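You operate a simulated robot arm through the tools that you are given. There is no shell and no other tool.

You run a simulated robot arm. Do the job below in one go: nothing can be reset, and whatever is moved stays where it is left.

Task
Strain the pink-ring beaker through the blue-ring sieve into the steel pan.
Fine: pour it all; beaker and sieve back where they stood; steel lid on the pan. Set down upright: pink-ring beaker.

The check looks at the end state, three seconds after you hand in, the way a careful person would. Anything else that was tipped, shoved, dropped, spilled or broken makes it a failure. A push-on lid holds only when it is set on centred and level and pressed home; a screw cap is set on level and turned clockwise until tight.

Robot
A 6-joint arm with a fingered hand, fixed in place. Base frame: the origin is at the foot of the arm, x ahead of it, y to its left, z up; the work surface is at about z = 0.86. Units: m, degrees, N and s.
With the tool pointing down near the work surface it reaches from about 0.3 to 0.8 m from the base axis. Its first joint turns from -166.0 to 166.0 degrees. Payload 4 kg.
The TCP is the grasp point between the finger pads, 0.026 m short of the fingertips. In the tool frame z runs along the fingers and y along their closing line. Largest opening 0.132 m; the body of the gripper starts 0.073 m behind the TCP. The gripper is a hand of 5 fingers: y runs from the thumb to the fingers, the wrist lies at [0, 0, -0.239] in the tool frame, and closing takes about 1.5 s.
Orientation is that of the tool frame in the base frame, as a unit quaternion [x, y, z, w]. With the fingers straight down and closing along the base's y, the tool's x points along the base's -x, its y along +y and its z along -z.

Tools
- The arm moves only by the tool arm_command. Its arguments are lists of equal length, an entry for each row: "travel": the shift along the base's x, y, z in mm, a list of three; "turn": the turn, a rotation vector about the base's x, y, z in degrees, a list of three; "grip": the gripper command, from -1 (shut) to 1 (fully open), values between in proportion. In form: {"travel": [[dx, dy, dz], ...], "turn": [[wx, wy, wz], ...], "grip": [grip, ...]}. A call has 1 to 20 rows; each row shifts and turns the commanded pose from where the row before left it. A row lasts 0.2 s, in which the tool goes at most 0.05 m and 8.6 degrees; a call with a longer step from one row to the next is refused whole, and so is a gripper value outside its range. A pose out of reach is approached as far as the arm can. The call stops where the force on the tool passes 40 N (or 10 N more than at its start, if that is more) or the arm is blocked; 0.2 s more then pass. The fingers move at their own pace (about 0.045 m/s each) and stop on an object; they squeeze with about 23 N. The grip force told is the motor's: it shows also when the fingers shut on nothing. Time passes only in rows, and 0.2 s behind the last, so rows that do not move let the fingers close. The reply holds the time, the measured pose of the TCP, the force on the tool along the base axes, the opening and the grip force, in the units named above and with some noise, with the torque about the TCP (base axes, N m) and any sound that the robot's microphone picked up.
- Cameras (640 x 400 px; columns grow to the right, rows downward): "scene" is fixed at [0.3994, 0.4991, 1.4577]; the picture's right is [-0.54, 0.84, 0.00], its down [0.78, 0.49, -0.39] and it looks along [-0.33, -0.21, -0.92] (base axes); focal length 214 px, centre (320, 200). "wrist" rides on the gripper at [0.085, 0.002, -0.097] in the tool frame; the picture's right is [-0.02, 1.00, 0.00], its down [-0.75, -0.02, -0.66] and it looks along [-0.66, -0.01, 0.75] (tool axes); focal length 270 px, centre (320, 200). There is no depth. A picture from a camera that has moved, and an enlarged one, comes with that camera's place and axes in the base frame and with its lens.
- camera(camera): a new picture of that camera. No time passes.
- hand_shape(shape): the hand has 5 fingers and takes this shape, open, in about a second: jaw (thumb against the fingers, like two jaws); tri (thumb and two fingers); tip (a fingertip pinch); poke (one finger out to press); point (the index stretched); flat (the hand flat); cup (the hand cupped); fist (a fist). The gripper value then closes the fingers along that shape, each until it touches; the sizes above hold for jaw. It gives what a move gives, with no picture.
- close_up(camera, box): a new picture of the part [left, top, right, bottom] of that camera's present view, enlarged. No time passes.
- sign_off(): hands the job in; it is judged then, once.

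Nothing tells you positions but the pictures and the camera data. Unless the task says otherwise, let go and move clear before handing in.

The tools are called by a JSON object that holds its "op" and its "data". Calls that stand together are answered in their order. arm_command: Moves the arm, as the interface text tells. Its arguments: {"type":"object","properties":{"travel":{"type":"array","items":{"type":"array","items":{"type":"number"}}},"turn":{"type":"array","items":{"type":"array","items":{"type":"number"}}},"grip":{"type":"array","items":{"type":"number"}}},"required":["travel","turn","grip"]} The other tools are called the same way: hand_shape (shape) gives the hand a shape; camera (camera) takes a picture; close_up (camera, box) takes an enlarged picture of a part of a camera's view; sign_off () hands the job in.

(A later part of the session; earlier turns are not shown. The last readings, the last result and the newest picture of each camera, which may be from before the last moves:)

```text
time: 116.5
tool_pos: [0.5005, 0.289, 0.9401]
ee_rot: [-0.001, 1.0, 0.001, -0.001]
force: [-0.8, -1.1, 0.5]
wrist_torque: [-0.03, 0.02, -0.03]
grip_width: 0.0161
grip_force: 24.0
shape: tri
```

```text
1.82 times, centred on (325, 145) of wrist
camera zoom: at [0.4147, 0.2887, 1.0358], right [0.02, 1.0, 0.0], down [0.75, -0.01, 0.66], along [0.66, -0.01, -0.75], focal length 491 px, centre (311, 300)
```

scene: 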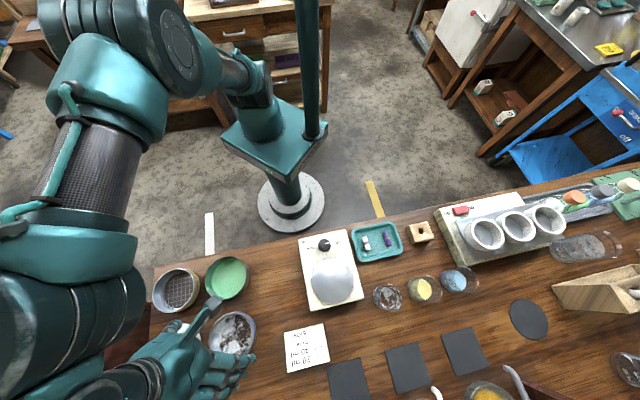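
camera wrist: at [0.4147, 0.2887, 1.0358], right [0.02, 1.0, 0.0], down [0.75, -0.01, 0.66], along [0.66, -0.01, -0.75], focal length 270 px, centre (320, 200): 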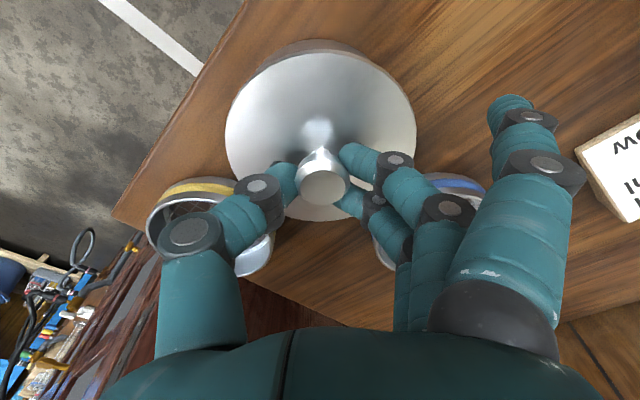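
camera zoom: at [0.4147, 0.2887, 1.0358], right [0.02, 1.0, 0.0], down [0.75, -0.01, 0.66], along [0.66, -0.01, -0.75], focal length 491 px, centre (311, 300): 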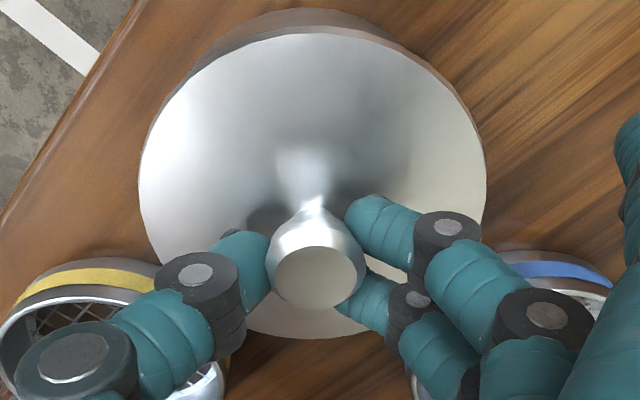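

This is a clean three-point grip on the knob. I'll lift about 12 mm and compare the lid with the pan again.

{"op": "arm_command", "data": {"travel": [[0, 0, 3], [0, 0, 5], [0, 0, 5], [0, 0, 0], [0, 0, 0]], "turn": [[0, 0, 0], [0, 0, 0], [0, 0, 0], [0, 0, 0], [0, 0, 0]], "grip": [-1, -1, -1, -1, -1]}}

{"op": "close_up", "data": {"camera": "wrist", "box": [210, 35, 440, 255]}}

{"op": "close_up", "data": {"camera": "wrist", "box": [230, 20, 400, 120]}}

{"op": "close_up", "data": {"camera": "scene", "box": [200, 245, 270, 310]}}

```text
time: 117.7
tool_pos: [0.5004, 0.2871, 0.9509]
ee_rot: [-0.001, 1.0, 0.001, 0.0]
force: [0.2, -0.4, -0.1]
wrist_torque: [-0.02, -0.02, 0.03]
grip_width: 0.0163
grip_force: 23.1
shape: tri
```

```text
1.82 times, centred on (325, 145) of wrist
camera zoom: at [0.4156, 0.2879, 1.0465], right [0.02, 1.0, 0.0], down [0.75, -0.01, 0.66], along [0.66, -0.01, -0.75], focal length 491 px, centre (311, 300)
```

zoom: 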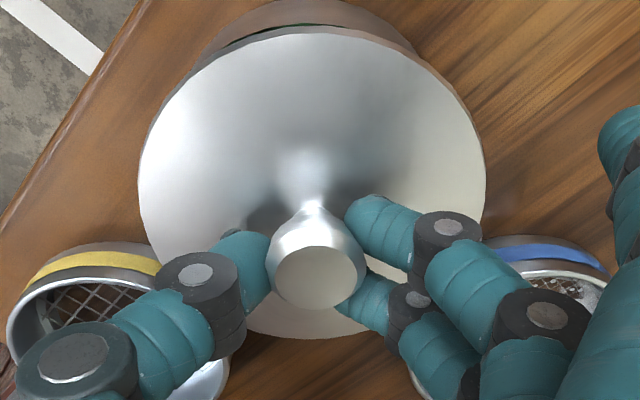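

```text
3.76 times, centred on (315, 70) of wrist
camera zoom: at [0.4156, 0.2879, 1.0465], right [0.02, 1.0, 0.0], down [0.75, -0.01, 0.66], along [0.66, -0.01, -0.75], focal length 1018 px, centre (339, 689)
```

zoom: 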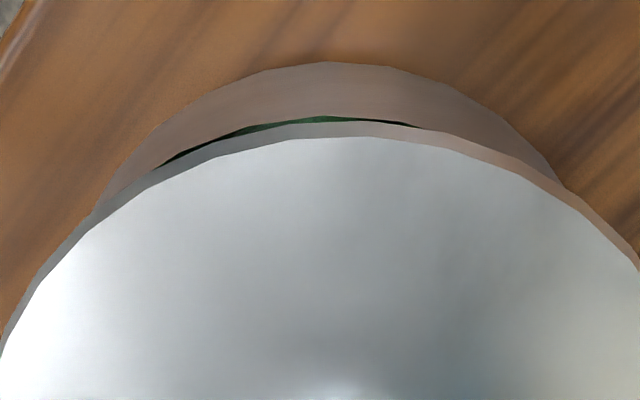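

```text
6.15 times, centred on (235, 278) of scene
camera zoom: at [0.3994, 0.4991, 1.4577], right [-0.54, 0.84, 0.0], down [0.78, 0.49, -0.39], along [-0.33, -0.21, -0.92], focal length 1320 px, centre (843, -277)
```

zoom: 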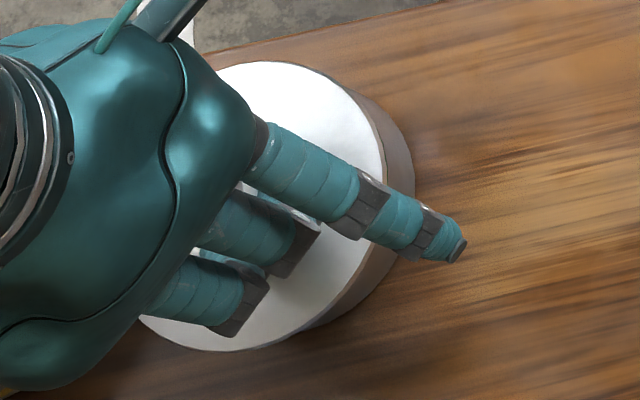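

The lid needs about 1 mm to the right. I'll correct that, then lower to just above contact and check again.

{"op": "arm_command", "data": {"travel": [[-0.2, -1, 0], [0, 0, -4], [0, 0, -3], [0, 0, 0], [0, 0, 0]], "turn": [[0, 0, 0], [0, 0, 0], [0, 0, 0], [0, 0, 0], [0, 0, 0]], "grip": [-1, -1, -1, -1, -1]}}

{"op": "close_up", "data": {"camera": "wrist", "box": [230, 20, 400, 120]}}

{"op": "close_up", "data": {"camera": "scene", "box": [200, 245, 270, 310]}}

```text
time: 118.9
tool_pos: [0.5004, 0.2881, 0.944]
ee_rot: [-0.002, 1.0, 0.001, 0.0]
force: [0.2, -0.3, -0.6]
wrist_torque: [-0.02, -0.01, 0.01]
grip_width: 0.0162
grip_force: 22.7
shape: tri
```

```text
3.76 times, centred on (315, 70) of wrist
camera zoom: at [0.4154, 0.2878, 1.0405], right [0.02, 1.0, 0.0], down [0.75, -0.01, 0.66], along [0.66, -0.01, -0.75], focal length 1018 px, centre (339, 689)
```

zoom: 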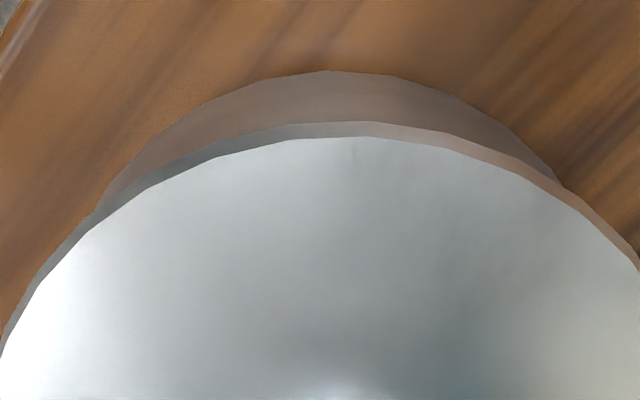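

```text
6.15 times, centred on (235, 278) of scene
camera zoom: at [0.3994, 0.4991, 1.4577], right [-0.54, 0.84, 0.0], down [0.78, 0.49, -0.39], along [-0.33, -0.21, -0.92], focal length 1320 px, centre (843, -277)
```

zoom: 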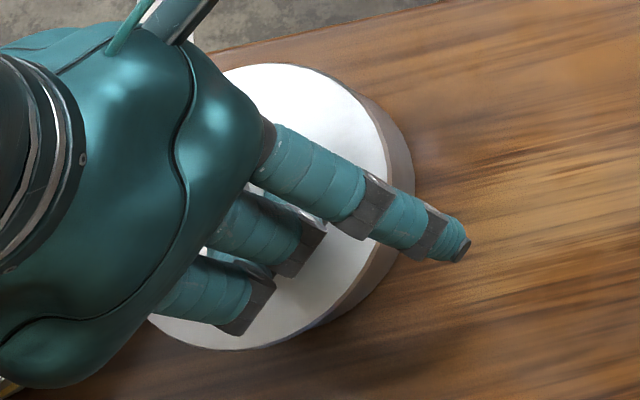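

{"op": "arm_command", "data": {"travel": [[0, -0.7, 0], [0, 0, -2], [0, 0, -1], [0, 0, -1], [0, 0, -1], [0, 0, 0], [0, 0, 0]], "turn": [[0, 0, 0], [0, 0, 0], [0, 0, 0], [0, 0, 0], [0, 0, 0], [0, 0, 0], [0, 0, 0]], "grip": [-1, -1, -1, -1, -1, -1, -1]}}

{"op": "close_up", "data": {"camera": "wrist", "box": [230, 20, 400, 120]}}

```text
time: 120.5
tool_pos: [0.5004, 0.2878, 0.9408]
ee_rot: [-0.001, 1.0, 0.001, 0.001]
force: [-0.2, 0.2, -0.2]
wrist_torque: [0.03, -0.01, -0.02]
grip_width: 0.016
grip_force: 23.3
shape: tri
```

```text
3.76 times, centred on (315, 70) of wrist
camera zoom: at [0.4149, 0.2871, 1.0361], right [0.02, 1.0, 0.0], down [0.75, -0.01, 0.66], along [0.66, -0.01, -0.75], focal length 1018 px, centre (339, 689)
```

zoom: 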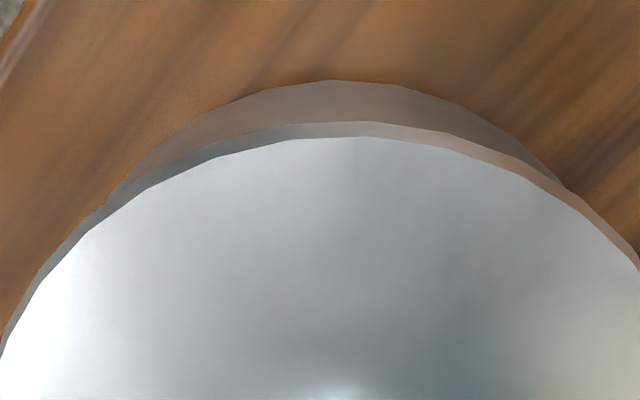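

{"op": "arm_command", "data": {"travel": [[0, 0, -1], [0, 0, -1], [0, 0, 0], [0, 0, 0]], "turn": [[0, 0, 0], [0, 0, 0], [0, 0, 0], [0, 0, 0]], "grip": [-1, -1, -1, -1]}}

{"op": "arm_command", "data": {"travel": [[0, 0, -1], [0, 0, 0], [0, 0, 0]], "turn": [[0, 0, 0], [0, 0, 0], [0, 0, 0]], "grip": [-1, -1, -1]}}

{"op": "close_up", "data": {"camera": "wrist", "box": [230, 20, 400, 120]}}

```text
time: 121.5
tool_pos: [0.5008, 0.2867, 0.9392]
ee_rot: [0.0, 1.0, 0.001, 0.0]
force: [1.1, 0.2, 6.6]
wrist_torque: [0.06, 0.02, -0.04]
grip_width: 0.016
grip_force: 23.5
shape: tri
```

```text
time: 122.3
tool_pos: [0.4987, 0.2864, 0.9367]
ee_rot: [-0.002, 1.0, 0.001, 0.001]
force: [1.2, -1.7, 13.6]
wrist_torque: [-0.03, -0.04, 0.01]
grip_width: 0.0168
grip_force: 22.8
shape: tri
```

```text
3.76 times, centred on (315, 70) of wrist
camera zoom: at [0.4147, 0.2869, 1.0337], right [0.02, 1.0, 0.0], down [0.75, -0.01, 0.66], along [0.66, -0.01, -0.75], focal length 1018 px, centre (339, 689)
```

zoom: 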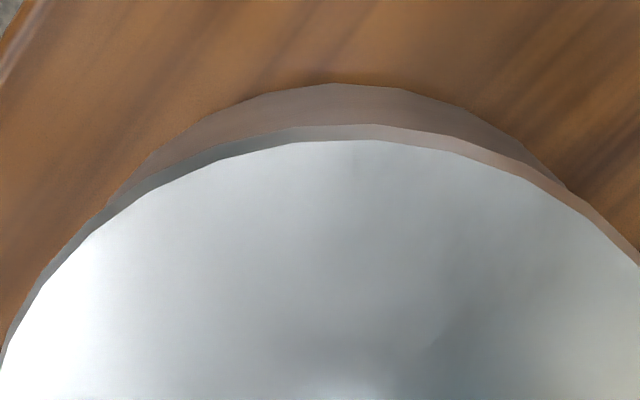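

The contact is balanced now, at 14 N with almost no torque. I'll press it home step by step.

{"op": "arm_command", "data": {"travel": [[0, 0, -1], [0, 0, 0], [0, 0, 0]], "turn": [[0, 0, 0], [0, 0, 0], [0, 0, 0]], "grip": [-1, -1, -1]}}

{"op": "arm_command", "data": {"travel": [[0, 0, -1], [0, 0, 0], [0, 0, 0]], "turn": [[0, 0, 0], [0, 0, 0], [0, 0, 0]], "grip": [-1, -1, -1]}}

{"op": "close_up", "data": {"camera": "wrist", "box": [210, 35, 440, 255]}}

{"op": "close_up", "data": {"camera": "scene", "box": [200, 245, 270, 310]}}

```text
time: 123.1
tool_pos: [0.4995, 0.287, 0.9361]
ee_rot: [-0.002, 1.0, 0.0, -0.002]
force: [0.1, -1.5, 3.9]
wrist_torque: [-0.16, 0.0, -0.04]
grip_width: 0.0172
grip_force: 23.1
shape: tri
```

```text
time: 123.9
tool_pos: [0.4995, 0.2854, 0.9366]
ee_rot: [-0.002, 1.0, 0.001, 0.0]
force: [1.4, -2.2, 7.7]
wrist_torque: [-0.19, 0.04, 0.0]
grip_width: 0.017
grip_force: 23.6
shape: tri
```

```text
1.82 times, centred on (325, 145) of wrist
camera zoom: at [0.4141, 0.2866, 1.0308], right [0.02, 1.0, 0.0], down [0.75, -0.01, 0.66], along [0.66, -0.01, -0.75], focal length 491 px, centre (311, 300)
```

zoom: 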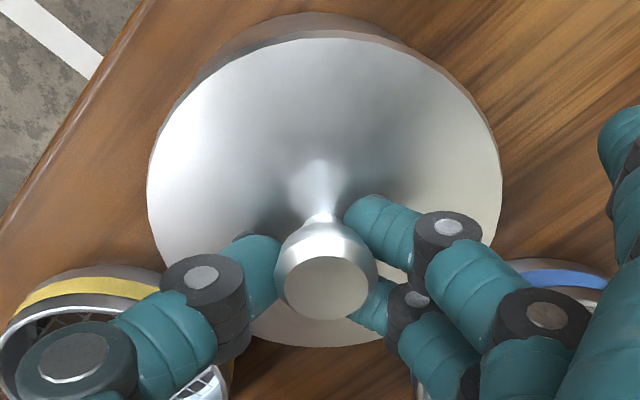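

```text
6.15 times, centred on (235, 278) of scene
camera zoom: at [0.3994, 0.4991, 1.4577], right [-0.54, 0.84, 0.0], down [0.78, 0.49, -0.39], along [-0.33, -0.21, -0.92], focal length 1320 px, centre (843, -277)
```

zoom: 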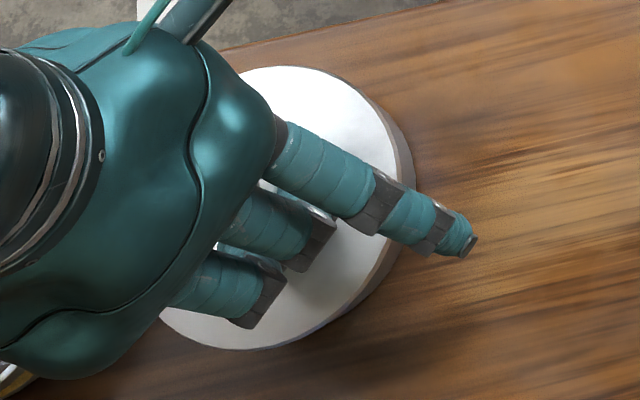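

Pressing through the pinch makes the lid creep sideways. I'll unload, regrasp the knob, re-centre and set the lid down lightly, and then press from above with a closed hand instead.

{"op": "arm_command", "data": {"travel": [[0, 0, 1.5], [0, 0, 1.5], [0, 0, 0], [0, 0, 0], [0, 0, 0], [0, 0, 0], [0, 0, 0]], "turn": [[0, 0, 0], [0, 0, 0], [0, 0, 0], [0, 0, 0], [0, 0, 0], [0, 0, 0], [0, 0, 0]], "grip": [-1, -1, -0.6, -0.3, -0.1, 0, 0]}}

{"op": "close_up", "data": {"camera": "wrist", "box": [210, 35, 440, 255]}}

{"op": "close_up", "data": {"camera": "scene", "box": [190, 245, 270, 305]}}

```text
time: 125.5
tool_pos: [0.4997, 0.2872, 0.9363]
ee_rot: [-0.002, 1.0, 0.001, 0.0]
force: [0.2, -0.2, 0.1]
wrist_torque: [-0.02, -0.04, -0.01]
grip_width: 0.0649
grip_force: 0.1
shape: tri
```

```text
1.82 times, centred on (325, 145) of wrist
camera zoom: at [0.4145, 0.2871, 1.0327], right [0.02, 1.0, 0.0], down [0.75, -0.01, 0.66], along [0.66, -0.01, -0.75], focal length 491 px, centre (311, 300)
```

zoom: 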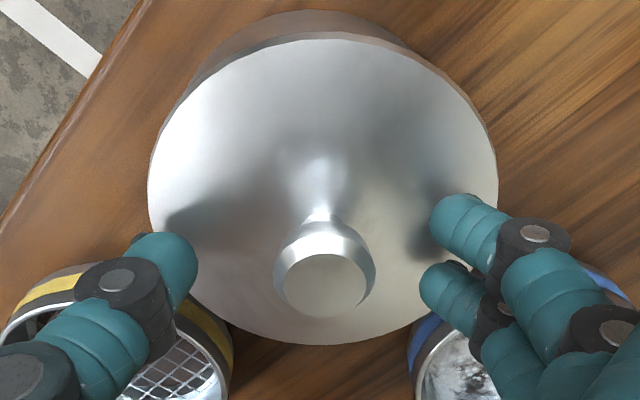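

```text
6.67 times, centred on (230, 275) of scene
camera zoom: at [0.3994, 0.4991, 1.4577], right [-0.54, 0.84, 0.0], down [0.78, 0.49, -0.39], along [-0.33, -0.21, -0.92], focal length 1430 px, centre (920, -300)
```

zoom: 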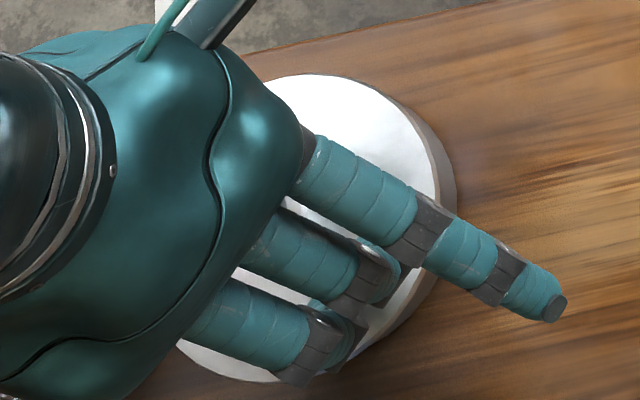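

{"op": "close_up", "data": {"camera": "wrist", "box": [230, 20, 400, 120]}}

```text
3.76 times, centred on (315, 70) of wrist
camera zoom: at [0.4145, 0.2871, 1.0327], right [0.02, 1.0, 0.0], down [0.75, -0.01, 0.66], along [0.66, -0.01, -0.75], focal length 1018 px, centre (339, 689)
```

zoom: 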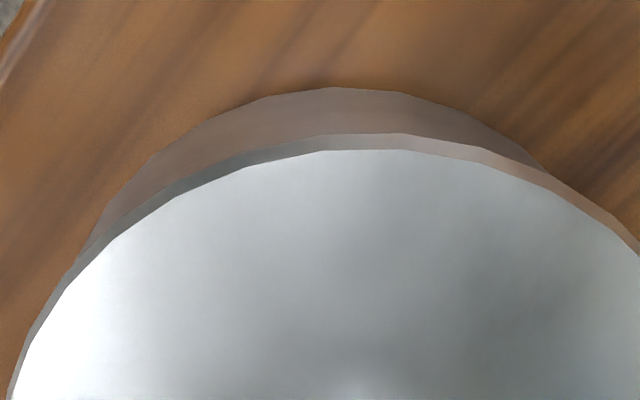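

{"op": "arm_command", "data": {"travel": [[0, 0.8, 2], [0, 0, 1], [0, 0, 0], [0, 0, 0], [0, 0, 0], [0, 0, 0], [0, 0, 0], [0, 0, 0], [0, 0, 3], [0, 0, 5], [0, 0, 0], [0, 0, 0]], "turn": [[0, 0, 0], [0, 0, 0], [0, 0, 0], [0, 0, 0], [0, 0, 0], [0, 0, 0], [0, 0, 0], [0, 0, 0], [0, 0, 0], [0, 0, 0], [0, 0, 0], [0, 0, 0]], "grip": [0, 0, -0.3, -0.45, -0.6, -0.8, -1, -1, -1, -1, -1, -1]}}

{"op": "close_up", "data": {"camera": "wrist", "box": [210, 35, 440, 255]}}

{"op": "close_up", "data": {"camera": "wrist", "box": [230, 20, 400, 120]}}

```text
time: 128.1
tool_pos: [0.5001, 0.2883, 0.9496]
ee_rot: [-0.002, 1.0, 0.0, 0.0]
force: [-0.1, -0.6, -1.1]
wrist_torque: [0.03, 0.0, -0.03]
grip_width: 0.0166
grip_force: 23.0
shape: tri
```

```text
1.82 times, centred on (325, 145) of wrist
camera zoom: at [0.4144, 0.2877, 1.0447], right [0.02, 1.0, 0.0], down [0.75, -0.01, 0.66], along [0.66, -0.01, -0.75], focal length 491 px, centre (311, 300)
```

zoom: 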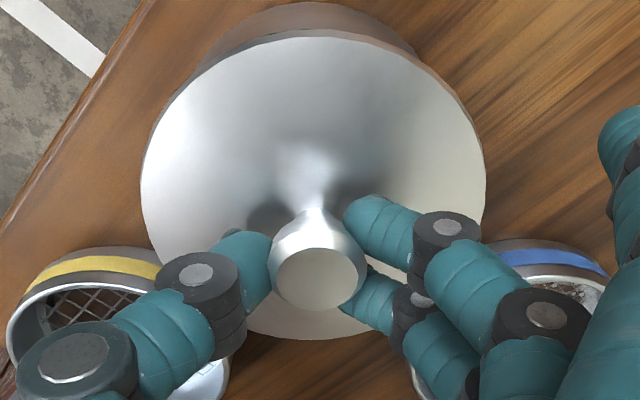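

```text
3.76 times, centred on (315, 70) of wrist
camera zoom: at [0.4144, 0.2877, 1.0447], right [0.02, 1.0, 0.0], down [0.75, -0.01, 0.66], along [0.66, -0.01, -0.75], focal length 1018 px, centre (339, 689)
```

zoom: 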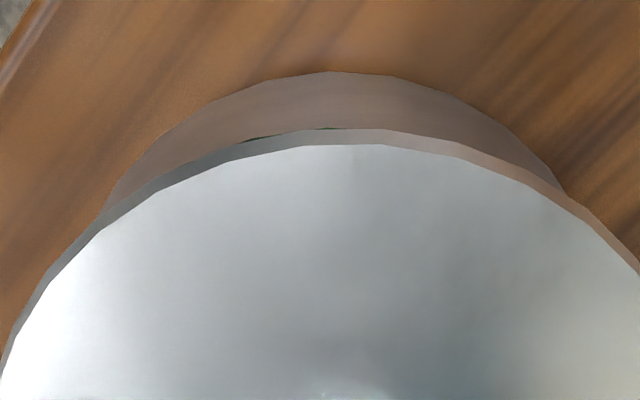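

It's within about 0.8 mm now. I'll make the final trim, lower to a light touch and release slowly.

{"op": "arm_command", "data": {"travel": [[0.3, -0.8, 0], [0, 0, -4], [0, 0, -3], [0, 0, -2], [0, 0, -0.7], [0, 0, 0], [0, 0, 0]], "turn": [[0, 0, 0], [0, 0, 0], [0, 0, 0], [0, 0, 0], [0, 0, 0], [0, 0, 0], [0, 0, 0]], "grip": [-1, -1, -1, -1, -1, -1, -1]}}

{"op": "close_up", "data": {"camera": "wrist", "box": [230, 20, 400, 120]}}

```text
time: 129.7
tool_pos: [0.5005, 0.2861, 0.9383]
ee_rot: [-0.001, 1.0, 0.001, 0.0]
force: [2.5, -2.9, 10.5]
wrist_torque: [-0.01, -0.04, 0.0]
grip_width: 0.0167
grip_force: 22.8
shape: tri
```

```text
3.76 times, centred on (315, 70) of wrist
camera zoom: at [0.4146, 0.2863, 1.0346], right [0.02, 1.0, 0.0], down [0.75, -0.01, 0.66], along [0.66, -0.01, -0.75], focal length 1018 px, centre (339, 689)
```

zoom: 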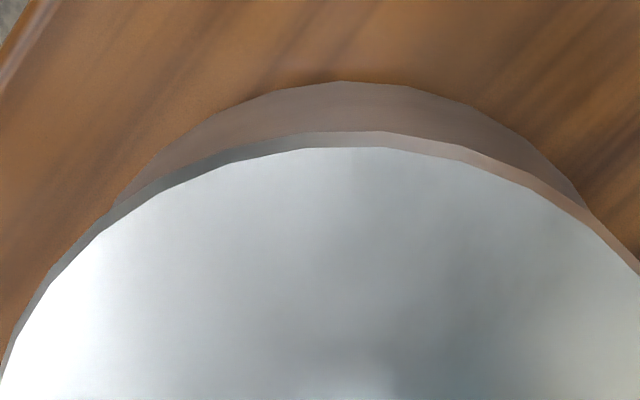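

It's balanced and symmetric. I'll ease the load and open the fingers slowly.

{"op": "arm_command", "data": {"travel": [[0, 0, 0.7], [0, 0, 0.5], [0, 0, 0], [0, 0, 0], [0, 0, 0], [0, 0, 0], [0, 0, 0], [0, 0, 0], [0, 0, 0]], "turn": [[0, 0, 0], [0, 0, 0], [0, 0, 0], [0, 0, 0], [0, 0, 0], [0, 0, 0], [0, 0, 0], [0, 0, 0], [0, 0, 0]], "grip": [-1, -1, -0.7, -0.6, -0.5, -0.4, -0.3, -0.1, 0.1]}}

{"op": "close_up", "data": {"camera": "wrist", "box": [230, 20, 400, 120]}}

{"op": "close_up", "data": {"camera": "wrist", "box": [210, 35, 440, 255]}}

```text
time: 131.7
tool_pos: [0.5005, 0.2875, 0.94]
ee_rot: [-0.001, 1.0, 0.001, 0.0]
force: [-0.4, -0.9, -0.2]
wrist_torque: [-0.01, -0.01, 0.04]
grip_width: 0.0715
grip_force: 0.1
shape: tri
```

```text
3.76 times, centred on (315, 70) of wrist
camera zoom: at [0.415, 0.287, 1.0355], right [0.02, 1.0, 0.0], down [0.75, -0.01, 0.66], along [0.66, -0.01, -0.75], focal length 1018 px, centre (339, 689)
```

zoom: 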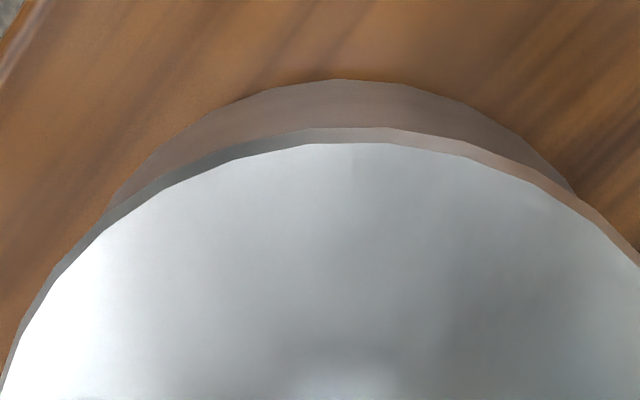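

```text
1.82 times, centred on (325, 145) of wrist
camera zoom: at [0.415, 0.287, 1.0355], right [0.02, 1.0, 0.0], down [0.75, -0.01, 0.66], along [0.66, -0.01, -0.75], focal length 491 px, centre (311, 300)
```

zoom: 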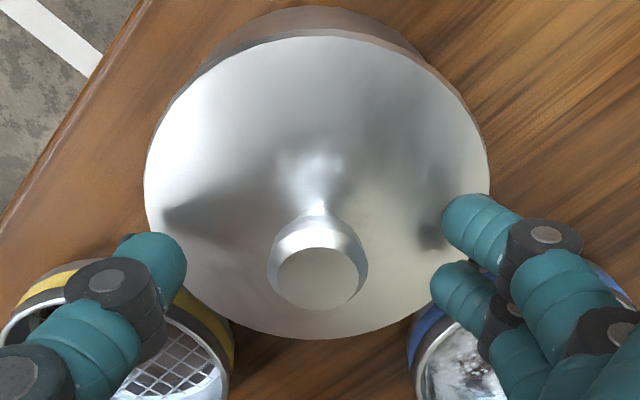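

The lid stayed centred to within 0.3 mm after release. I'll rise, make a fist, and press straight down on the knob.

{"op": "arm_command", "data": {"travel": [[0, 0, 15], [0, 0, 25], [0, 0, 35], [0, 0, 35], [0, 0, 0]], "turn": [[0, 0, 0], [0, 0, 0], [0, 0, 0], [0, 0, 0], [0, 0, 0]], "grip": [0.1, 0.1, 0.1, 0.1, 0.1]}}

{"op": "hand_shape", "data": {"shape": "fist"}}

{"op": "camera", "data": {"camera": "wrist"}}

{"op": "close_up", "data": {"camera": "scene", "box": [130, 200, 290, 330]}}

```text
time: 132.9
tool_pos: [0.4946, 0.2841, 1.0473]
ee_rot: [-0.002, 1.0, 0.001, 0.0]
force: [0.0, -0.8, 0.6]
wrist_torque: [-0.01, 0.01, 0.02]
grip_width: 0.0716
grip_force: 0.1
shape: tri
```

```text
time: 133.8
tool_pos: [0.4948, 0.2856, 1.0471]
ee_rot: [-0.001, 1.0, 0.0, 0.001]
force: [-0.6, -0.4, 0.6]
wrist_torque: [-0.02, -0.02, -0.02]
grip_width: 0.0001
grip_force: 0.1
shape: fist
```

```text
taken
camera wrist: at [0.4105, 0.2854, 1.1434], right [0.02, 1.0, 0.0], down [0.75, -0.01, 0.66], along [0.66, -0.01, -0.75], focal length 270 px, centre (320, 200)
```

wrist: 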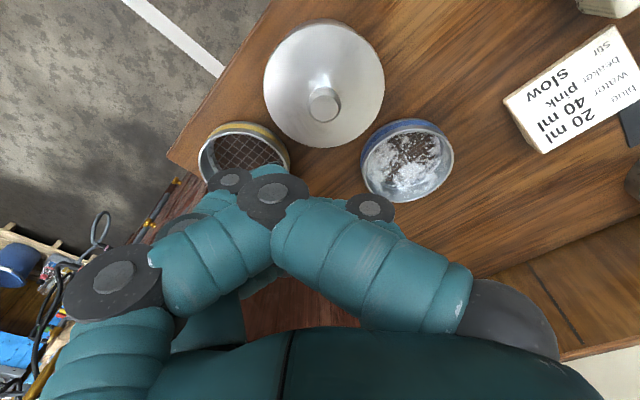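

```text
3.08 times, centred on (210, 265) of scene
camera zoom: at [0.3994, 0.4991, 1.4577], right [-0.54, 0.84, 0.0], down [0.78, 0.49, -0.39], along [-0.33, -0.21, -0.92], focal length 660 px, centre (658, 0)
```

zoom: 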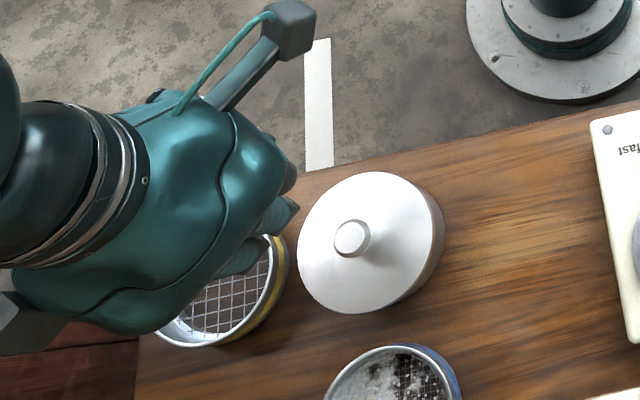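

The fist's knuckles sit about 13 mm to the right of the TCP. I'll shift so they're over the knob, lower partway, and check.

{"op": "arm_command", "data": {"travel": [[5, 15, 0], [0, 0, -25], [0, 0, -25], [0, 0, -25], [0, 0, -15], [0, 0, 0]], "turn": [[0, 0, 0], [0, 0, 0], [0, 0, 0], [0, 0, 0], [0, 0, 0], [0, 0, 0]], "grip": [-1, -1, -1, -1, -1, -1]}}

{"op": "camera", "data": {"camera": "wrist"}}

{"op": "close_up", "data": {"camera": "scene", "box": [150, 220, 290, 330]}}

```text
time: 135.2
tool_pos: [0.5055, 0.3005, 0.9589]
ee_rot: [-0.002, 1.0, 0.001, 0.0]
force: [0.9, -1.6, 3.1]
wrist_torque: [-0.08, 0.01, 0.0]
grip_width: 0.0
grip_force: 0.1
shape: fist
```

```text
taken
camera wrist: at [0.4195, 0.2998, 1.0548], right [0.02, 1.0, 0.0], down [0.75, -0.01, 0.66], along [0.66, -0.01, -0.75], focal length 270 px, centre (320, 200)
```

wrist: 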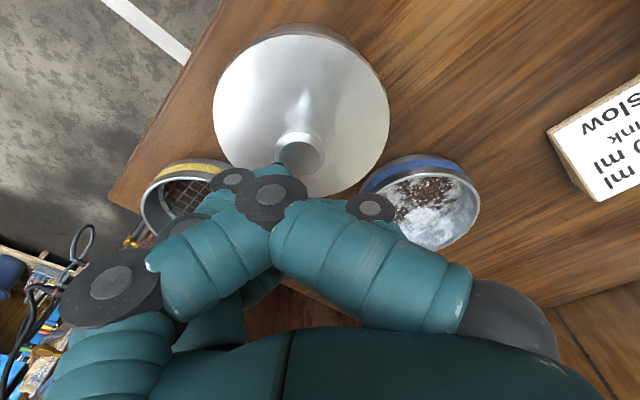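

```text
3.64 times, centred on (220, 275) of scene
camera zoom: at [0.3994, 0.4991, 1.4577], right [-0.54, 0.84, 0.0], down [0.78, 0.49, -0.39], along [-0.33, -0.21, -0.92], focal length 780 px, centre (684, -73)
```

zoom: 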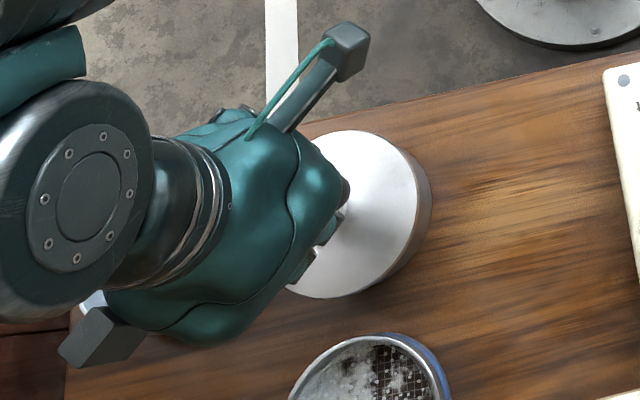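

The fist touched the knob earlier than expected, so something hidden reaches lower. I'll rise and use the one-finger press shape, which I can aim precisely.

{"op": "arm_command", "data": {"travel": [[0, 0, 10], [0, 0, 20], [0, 0, 30], [-10, 0, 30], [0, 0, 0]], "turn": [[0, 0, 0], [0, 0, 0], [0, 0, 0], [0, 0, 0], [0, 0, 0]], "grip": [-1, -1, -1, -1, -1]}}

{"op": "hand_shape", "data": {"shape": "poke"}}

{"op": "camera", "data": {"camera": "wrist"}}

{"op": "close_up", "data": {"camera": "scene", "box": [130, 200, 290, 330]}}

{"op": "close_up", "data": {"camera": "scene", "box": [190, 245, 270, 305]}}

```text
time: 136.4
tool_pos: [0.495, 0.3016, 1.0502]
ee_rot: [0.0, 1.0, 0.001, 0.001]
force: [0.0, -1.4, 0.2]
wrist_torque: [0.01, -0.04, -0.02]
grip_width: 0.0001
grip_force: 0.0
shape: fist
```

```text
time: 137.3
tool_pos: [0.4951, 0.302, 1.0498]
ee_rot: [-0.002, 1.0, 0.0, 0.001]
force: [-0.3, 0.1, 0.1]
wrist_torque: [0.03, 0.03, 0.0]
grip_width: 0.0001
grip_force: 0.0
shape: poke
```

```text
taken
camera wrist: at [0.4099, 0.302, 1.1464], right [0.02, 1.0, 0.0], down [0.75, -0.01, 0.66], along [0.66, -0.01, -0.75], focal length 270 px, centre (320, 200)
```

wrist: 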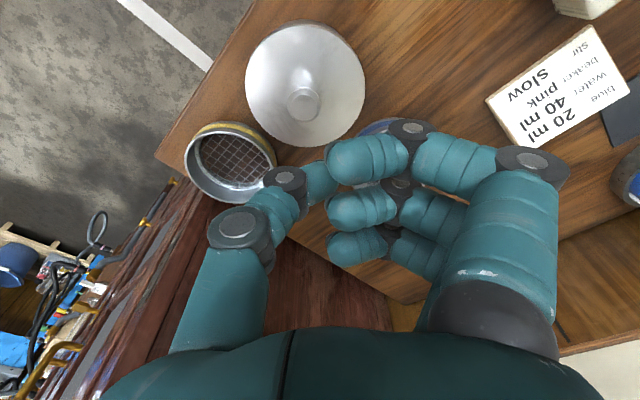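

```text
3.08 times, centred on (210, 265) of scene
camera zoom: at [0.3994, 0.4991, 1.4577], right [-0.54, 0.84, 0.0], down [0.78, 0.49, -0.39], along [-0.33, -0.21, -0.92], focal length 660 px, centre (658, 0)
```

zoom: 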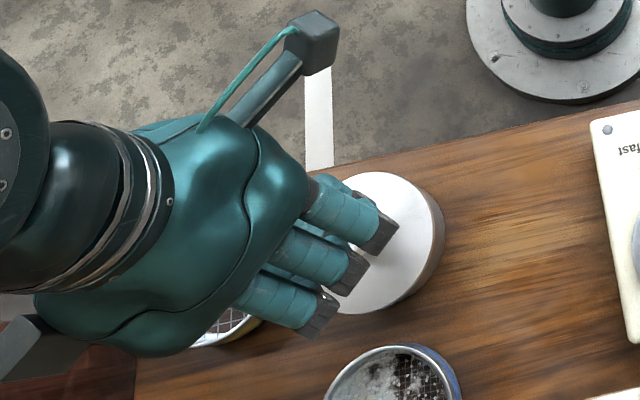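

```text
6.67 times, centred on (230, 275) of scene
camera zoom: at [0.3994, 0.4991, 1.4577], right [-0.54, 0.84, 0.0], down [0.78, 0.49, -0.39], along [-0.33, -0.21, -0.92], focal length 1430 px, centre (920, -300)
```

zoom: 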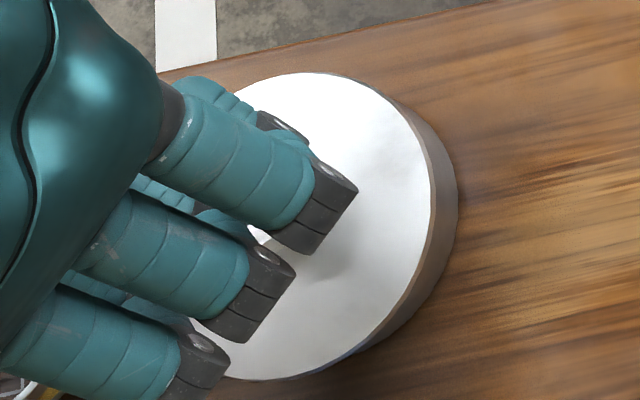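

The pressing finger is hidden from view in this shape, so I can't aim it. I'll use a closed jaw instead, since the fingertips meet at the tool axis and make a centred pusher.

{"op": "hand_shape", "data": {"shape": "jaw"}}

{"op": "arm_command", "data": {"travel": [[-15, -14, 0], [0, 0, 0], [0, 0, 0], [0, 0, 0], [0, 0, 0], [0, 0, 0], [0, 0, 0], [0, 0, 0]], "turn": [[0, 0, 0], [0, 0, 0], [0, 0, 0], [0, 0, 0], [0, 0, 0], [0, 0, 0], [0, 0, 0], [0, 0, 0]], "grip": [-1, -1, -1, -1, -1, -1, -1, -1]}}

{"op": "camera", "data": {"camera": "wrist"}}

{"op": "close_up", "data": {"camera": "wrist", "box": [260, 20, 400, 140]}}

{"op": "close_up", "data": {"camera": "scene", "box": [190, 245, 270, 305]}}

```text
time: 138.2
tool_pos: [0.496, 0.3021, 1.05]
ee_rot: [-0.001, 1.0, 0.002, 0.0]
force: [0.6, -1.1, -0.1]
wrist_torque: [-0.03, 0.0, 0.0]
grip_width: 0.1318
grip_force: 0.1
shape: jaw
```

```text
time: 140.0
tool_pos: [0.4788, 0.2872, 1.0507]
ee_rot: [-0.002, 1.0, 0.001, 0.001]
force: [-0.3, -0.1, -0.4]
wrist_torque: [-0.03, -0.05, 0.0]
grip_width: 0.0001
grip_force: 11.8
shape: jaw
```

```text
taken
camera wrist: at [0.3931, 0.2879, 1.1467], right [0.02, 1.0, 0.0], down [0.75, -0.01, 0.66], along [0.66, -0.01, -0.75], focal length 270 px, centre (320, 200)
```

wrist: 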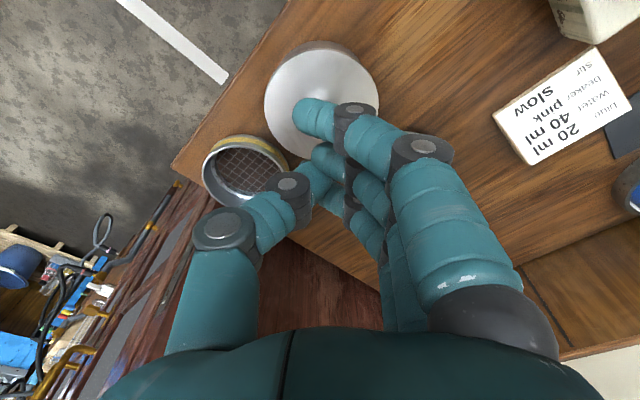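

```text
3.33 times, centred on (330, 80) of wrist
camera zoom: at [0.3931, 0.2879, 1.1467], right [0.02, 1.0, 0.0], down [0.75, -0.01, 0.66], along [0.66, -0.01, -0.75], focal length 901 px, centre (287, 600)
```

zoom: 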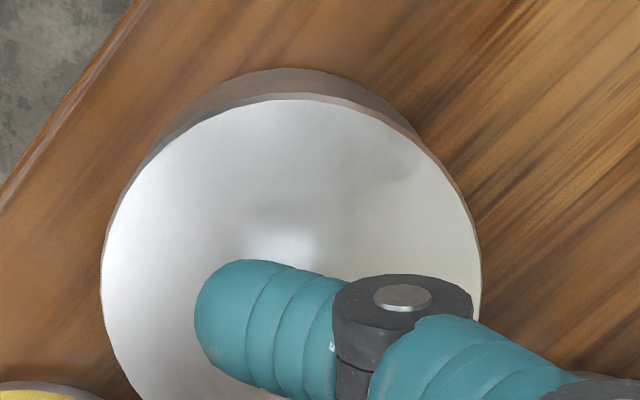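

```text
6.67 times, centred on (230, 275) of scene
camera zoom: at [0.3994, 0.4991, 1.4577], right [-0.54, 0.84, 0.0], down [0.78, 0.49, -0.39], along [-0.33, -0.21, -0.92], focal length 1430 px, centre (920, -300)
```

zoom: 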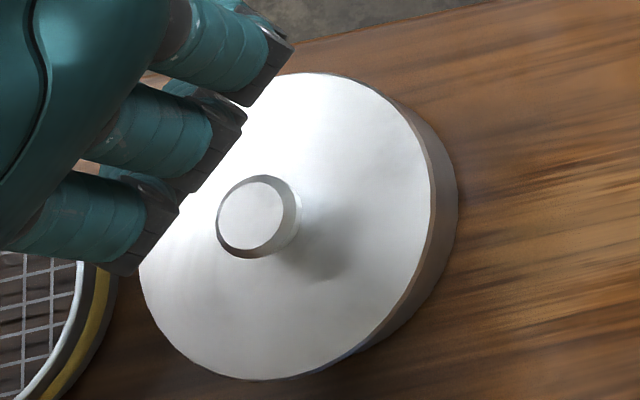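

The closed jaw interleaves unevenly. I'll try the three-finger shape almost closed, so three tips push together on the knob's flat top.

{"op": "hand_shape", "data": {"shape": "tri"}}

{"op": "arm_command", "data": {"travel": [[0, 0, 0], [0, 0, 0], [0, 0, 0], [0, 0, 0], [0, 0, 0], [0, 0, 0], [0, 0, 0], [0, 0, 0]], "turn": [[0, 0, 0], [0, 0, 0], [0, 0, 0], [0, 0, 0], [0, 0, 0], [0, 0, 0], [0, 0, 0], [0, 0, 0]], "grip": [-0.85, -0.85, -0.85, -0.85, -0.85, -0.85, -0.85, -0.85]}}

{"op": "camera", "data": {"camera": "wrist"}}

{"op": "close_up", "data": {"camera": "wrist", "box": [240, 100, 400, 260]}}

```text
time: 140.9
tool_pos: [0.4782, 0.2878, 1.0515]
ee_rot: [-0.002, 1.0, 0.0, 0.0]
force: [0.0, 0.1, 0.7]
wrist_torque: [-0.04, -0.02, 0.01]
grip_width: 0.1316
grip_force: 0.0
shape: tri
```

```text
time: 142.7
tool_pos: [0.4788, 0.2874, 1.0493]
ee_rot: [-0.002, 1.0, 0.0, 0.0]
force: [-0.6, 0.4, -0.7]
wrist_torque: [0.0, -0.03, 0.01]
grip_width: 0.0104
grip_force: 0.0
shape: tri
```

```text
taken
camera wrist: at [0.3931, 0.2879, 1.1467], right [0.02, 1.0, 0.0], down [0.75, -0.01, 0.66], along [0.66, -0.01, -0.75], focal length 270 px, centre (320, 200)
```

wrist: 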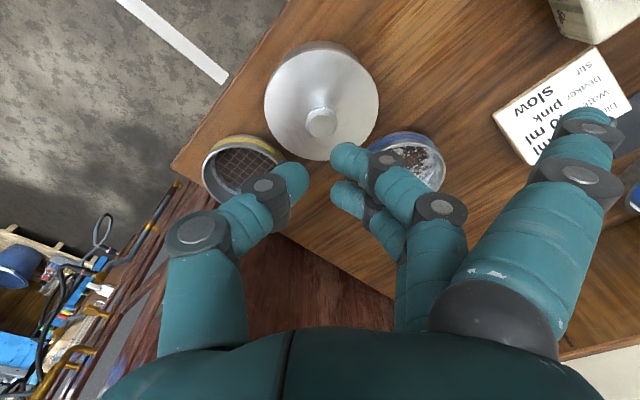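

```text
2.50 times, centred on (320, 180) of wrist
camera zoom: at [0.3931, 0.2879, 1.1467], right [0.02, 1.0, 0.0], down [0.75, -0.01, 0.66], along [0.66, -0.01, -0.75], focal length 676 px, centre (320, 250)
```

zoom: 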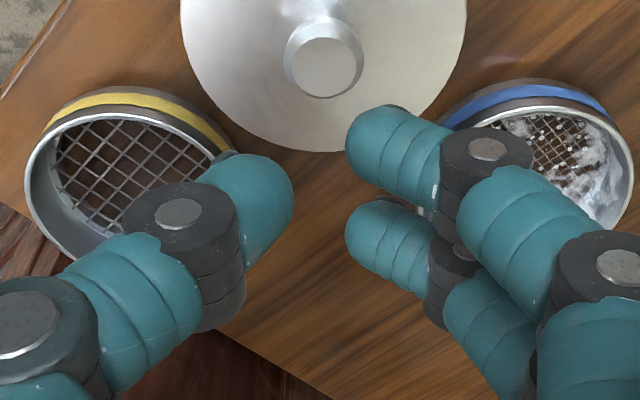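

{"op": "arm_command", "data": {"travel": [[11, 0, 0], [10.5, -0.3, 0], [0, 0, -20], [0, 0, -20], [0, 0, -20], [0, 0, -10], [0, 0, 0]], "turn": [[0, 0, 0], [0, 0, 0], [0, 0, 0], [0, 0, 0], [0, 0, 0], [0, 0, 0], [0, 0, 0]], "grip": [-1, -1, -1, -1, -1, -1, -1]}}

{"op": "close_up", "data": {"camera": "wrist", "box": [220, 40, 420, 260]}}

{"op": "close_up", "data": {"camera": "scene", "box": [180, 240, 280, 320]}}

```text
time: 144.3
tool_pos: [0.5001, 0.2873, 0.9786]
ee_rot: [-0.001, 1.0, 0.001, 0.0]
force: [0.1, 0.4, -0.2]
wrist_torque: [-0.02, 0.01, -0.02]
grip_width: 0.0
grip_force: 23.1
shape: tri
```

```text
1.82 times, centred on (320, 150) of wrist
camera zoom: at [0.4162, 0.2876, 1.0753], right [0.02, 1.0, 0.0], down [0.75, -0.01, 0.66], along [0.66, -0.01, -0.75], focal length 491 px, centre (320, 291)
```

zoom: 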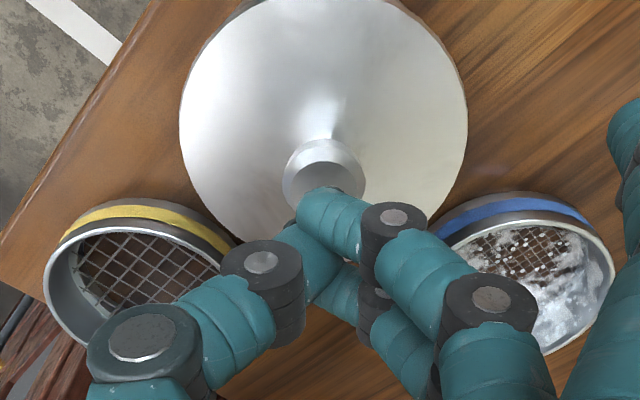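

```text
5.00 times, centred on (230, 280) of scene
camera zoom: at [0.3994, 0.4991, 1.4577], right [-0.54, 0.84, 0.0], down [0.78, 0.49, -0.39], along [-0.33, -0.21, -0.92], focal length 1072 px, centre (770, -200)
```

zoom: 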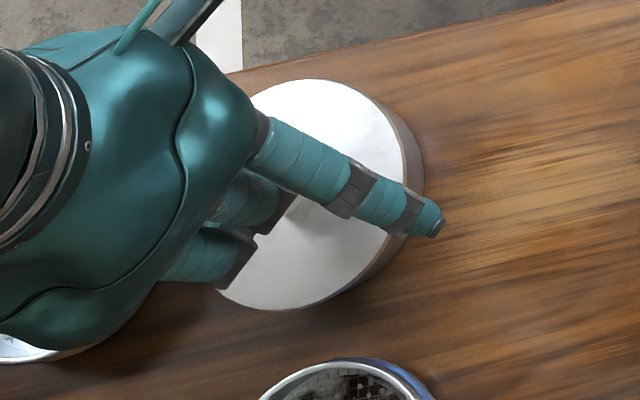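

The tips line up over the knob, so I'll press down in small steps.

{"op": "arm_command", "data": {"travel": [[0, 0, -7], [0, 0, -4], [0, 0, -2], [0, 0, -2], [0, 0, 0]], "turn": [[0, 0, 0], [0, 0, 0], [0, 0, 0], [0, 0, 0], [0, 0, 0]], "grip": [-1, -1, -1, -1, -1]}}

{"op": "arm_command", "data": {"travel": [[0, 0, -1], [0, 0, -1], [0, 0, 0]], "turn": [[0, 0, 0], [0, 0, 0], [0, 0, 0]], "grip": [-1, -1, -1]}}

{"op": "camera", "data": {"camera": "wrist"}}

```text
time: 145.5
tool_pos: [0.5007, 0.2867, 0.9648]
ee_rot: [-0.002, 1.0, 0.001, 0.0]
force: [-0.2, 1.2, -0.1]
wrist_torque: [0.0, 0.01, 0.0]
grip_width: 0.0
grip_force: 23.7
shape: tri
```

```text
time: 146.3
tool_pos: [0.5007, 0.2883, 0.9647]
ee_rot: [-0.002, 1.0, 0.001, 0.0]
force: [-0.2, 0.6, 0.5]
wrist_torque: [-0.03, 0.0, 0.0]
grip_width: 0.0003
grip_force: 23.2
shape: tri
```

```text
taken
camera wrist: at [0.4157, 0.2884, 1.0589], right [0.02, 1.0, 0.0], down [0.75, -0.01, 0.66], along [0.66, -0.01, -0.75], focal length 270 px, centre (320, 200)
```

wrist: 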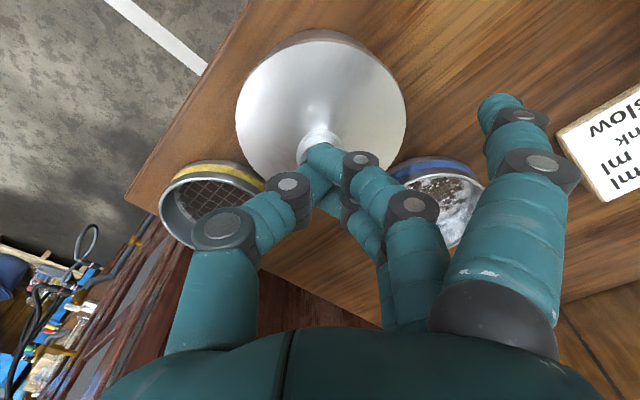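

{"op": "arm_command", "data": {"travel": [[0, 0, -1], [0, 0, -1], [0, 0, 0]], "turn": [[0, 0, 0], [0, 0, 0], [0, 0, 0]], "grip": [-1, -1, -1]}}

{"op": "arm_command", "data": {"travel": [[0, 0, -1], [0, 0, -1], [0, 0, 0]], "turn": [[0, 0, 0], [0, 0, 0], [0, 0, 0]], "grip": [-1, -1, -1]}}

{"op": "camera", "data": {"camera": "wrist"}}

```text
time: 147.1
tool_pos: [0.5017, 0.2872, 0.9619]
ee_rot: [0.0, 1.0, 0.001, 0.0]
force: [0.0, -0.4, -0.5]
wrist_torque: [0.02, 0.01, -0.04]
grip_width: 0.0004
grip_force: 23.3
shape: tri
```

```text
time: 147.9
tool_pos: [0.501, 0.2873, 0.961]
ee_rot: [-0.002, 1.0, 0.001, 0.001]
force: [-0.2, -3.0, 26.0]
wrist_torque: [-0.17, 0.08, -0.03]
grip_width: 0.0001
grip_force: 23.1
shape: tri
```

```text
taken
camera wrist: at [0.4165, 0.2871, 1.0565], right [0.02, 1.0, 0.0], down [0.75, -0.02, 0.66], along [0.66, -0.01, -0.75], focal length 270 px, centre (320, 200)
```

wrist: 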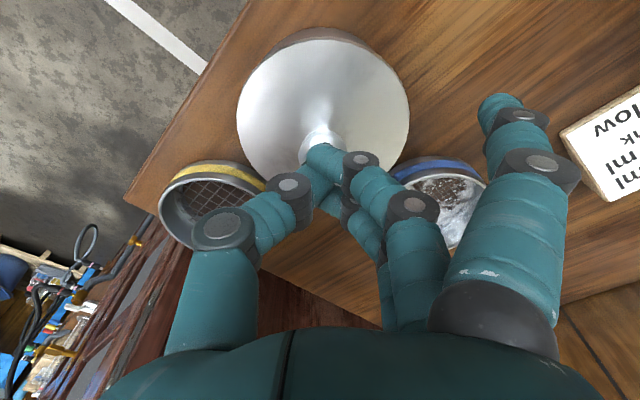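

It's a stiff contact at 26 N. I'll push a little further to press the lid home.

{"op": "arm_command", "data": {"travel": [[0, 0, -0.6], [0, 0, 0], [0, 0, 0]], "turn": [[0, 0, 0], [0, 0, 0], [0, 0, 0]], "grip": [-1, -1, -1]}}

{"op": "arm_command", "data": {"travel": [[0, 0, -0.6], [0, 0, 0], [0, 0, 0]], "turn": [[0, 0, 0], [0, 0, 0], [0, 0, 0]], "grip": [-1, -1, -1]}}

{"op": "camera", "data": {"camera": "wrist"}}

{"op": "close_up", "data": {"camera": "wrist", "box": [230, 10, 420, 130]}}

```text
time: 148.4
tool_pos: [0.5023, 0.2881, 0.9595]
ee_rot: [-0.002, 1.0, 0.002, 0.002]
force: [-1.1, -1.0, 7.8]
wrist_torque: [-0.07, 0.07, 0.0]
grip_width: 0.0001
grip_force: 22.7
shape: tri
stopped in row 2: the force on the tool passed its limit at 41 N (the readings are from after the stop); the commanded pose is now the measured one
```

```text
time: 149.2
tool_pos: [0.5033, 0.2877, 0.9601]
ee_rot: [-0.001, 1.0, 0.003, 0.002]
force: [-5.8, -1.5, 30.3]
wrist_torque: [-0.11, 0.3, -0.06]
grip_width: 0.0002
grip_force: 22.6
shape: tri
```

```text
taken
camera wrist: at [0.4169, 0.2872, 1.0558], right [0.02, 1.0, 0.0], down [0.75, -0.02, 0.66], along [0.66, -0.01, -0.75], focal length 270 px, centre (320, 200)
```

wrist: 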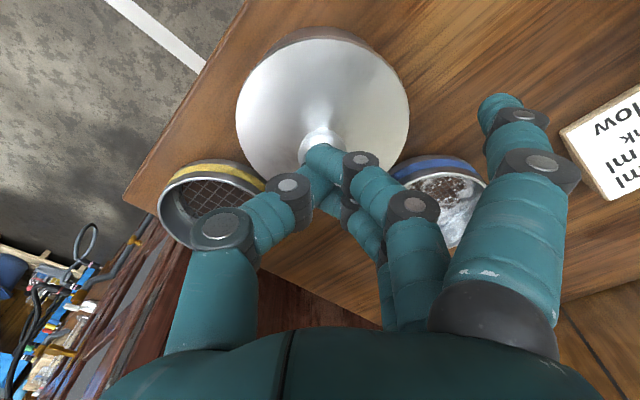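

```text
3.33 times, centred on (325, 70) of wrist
camera zoom: at [0.4169, 0.2872, 1.0558], right [0.02, 1.0, 0.0], down [0.75, -0.02, 0.66], along [0.66, -0.01, -0.75], focal length 901 px, centre (303, 633)
```

zoom: 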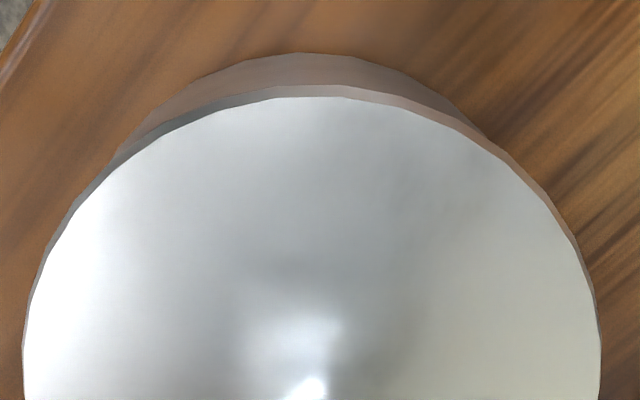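

I pressed to 41 N without any sign of it seating, and the lid may now be 2–3 mm off centre. I'll back away for an unobstructed view and measure it carefully.

{"op": "arm_command", "data": {"travel": [[0, 0, 10], [-10, 0, 25], [-25, 0, 25], [-25, 0, 25], [-25, 0, 25], [-20, 0, 10], [0, 0, 0]], "turn": [[0, 0, 0], [0, 0, 0], [0, 0, 0], [0, 0, 0], [0, 0, 0], [0, 0, 0], [0, 0, 0]], "grip": [-1, -1, -1, 0, 0.3, 0.3, 0.3]}}

{"op": "close_up", "data": {"camera": "wrist", "box": [260, 70, 380, 200]}}

{"op": "close_up", "data": {"camera": "scene", "box": [195, 245, 265, 310]}}

{"op": "camera", "data": {"camera": "wrist"}}

```text
time: 150.8
tool_pos: [0.3962, 0.2854, 1.0796]
ee_rot: [-0.001, 1.0, 0.002, 0.001]
force: [-0.1, 0.4, 0.2]
wrist_torque: [0.01, 0.0, 0.01]
grip_width: 0.0702
grip_force: 0.1
shape: tri
```

```text
3.08 times, centred on (320, 135) of wrist
camera zoom: at [0.3102, 0.2855, 1.1734], right [0.02, 1.0, 0.0], down [0.75, -0.02, 0.66], along [0.66, -0.01, -0.75], focal length 832 px, centre (320, 400)
```

zoom: 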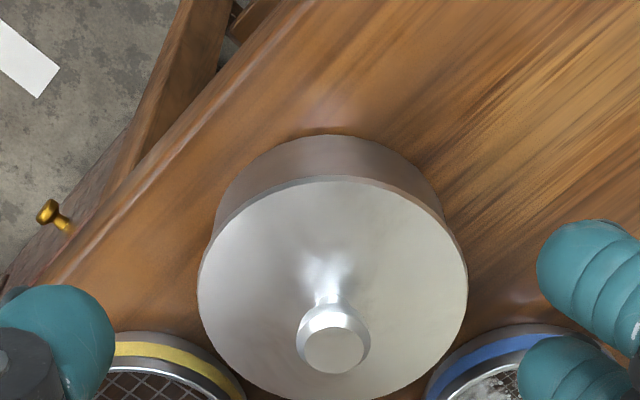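

```text
6.15 times, centred on (230, 278) of scene
camera zoom: at [0.3994, 0.4991, 1.4577], right [-0.54, 0.84, 0.0], down [0.78, 0.49, -0.39], along [-0.33, -0.21, -0.92], focal length 1320 px, centre (874, -277)
```

zoom: 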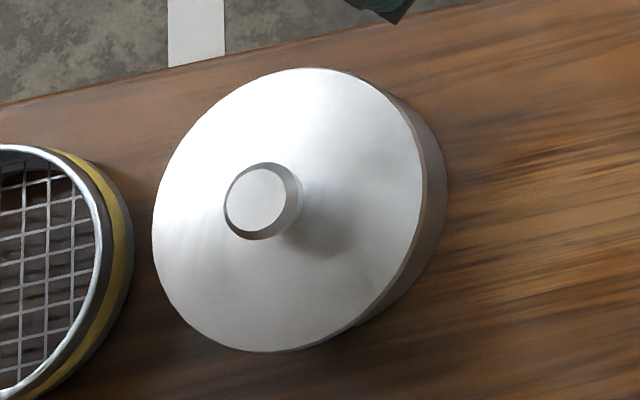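

```text
taken
camera wrist: at [0.3102, 0.2855, 1.1734], right [0.02, 1.0, 0.0], down [0.75, -0.02, 0.66], along [0.66, -0.01, -0.75], focal length 270 px, centre (320, 200)
```

wrist: 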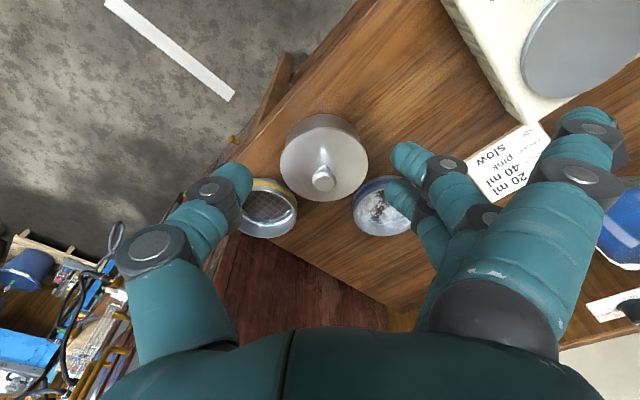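

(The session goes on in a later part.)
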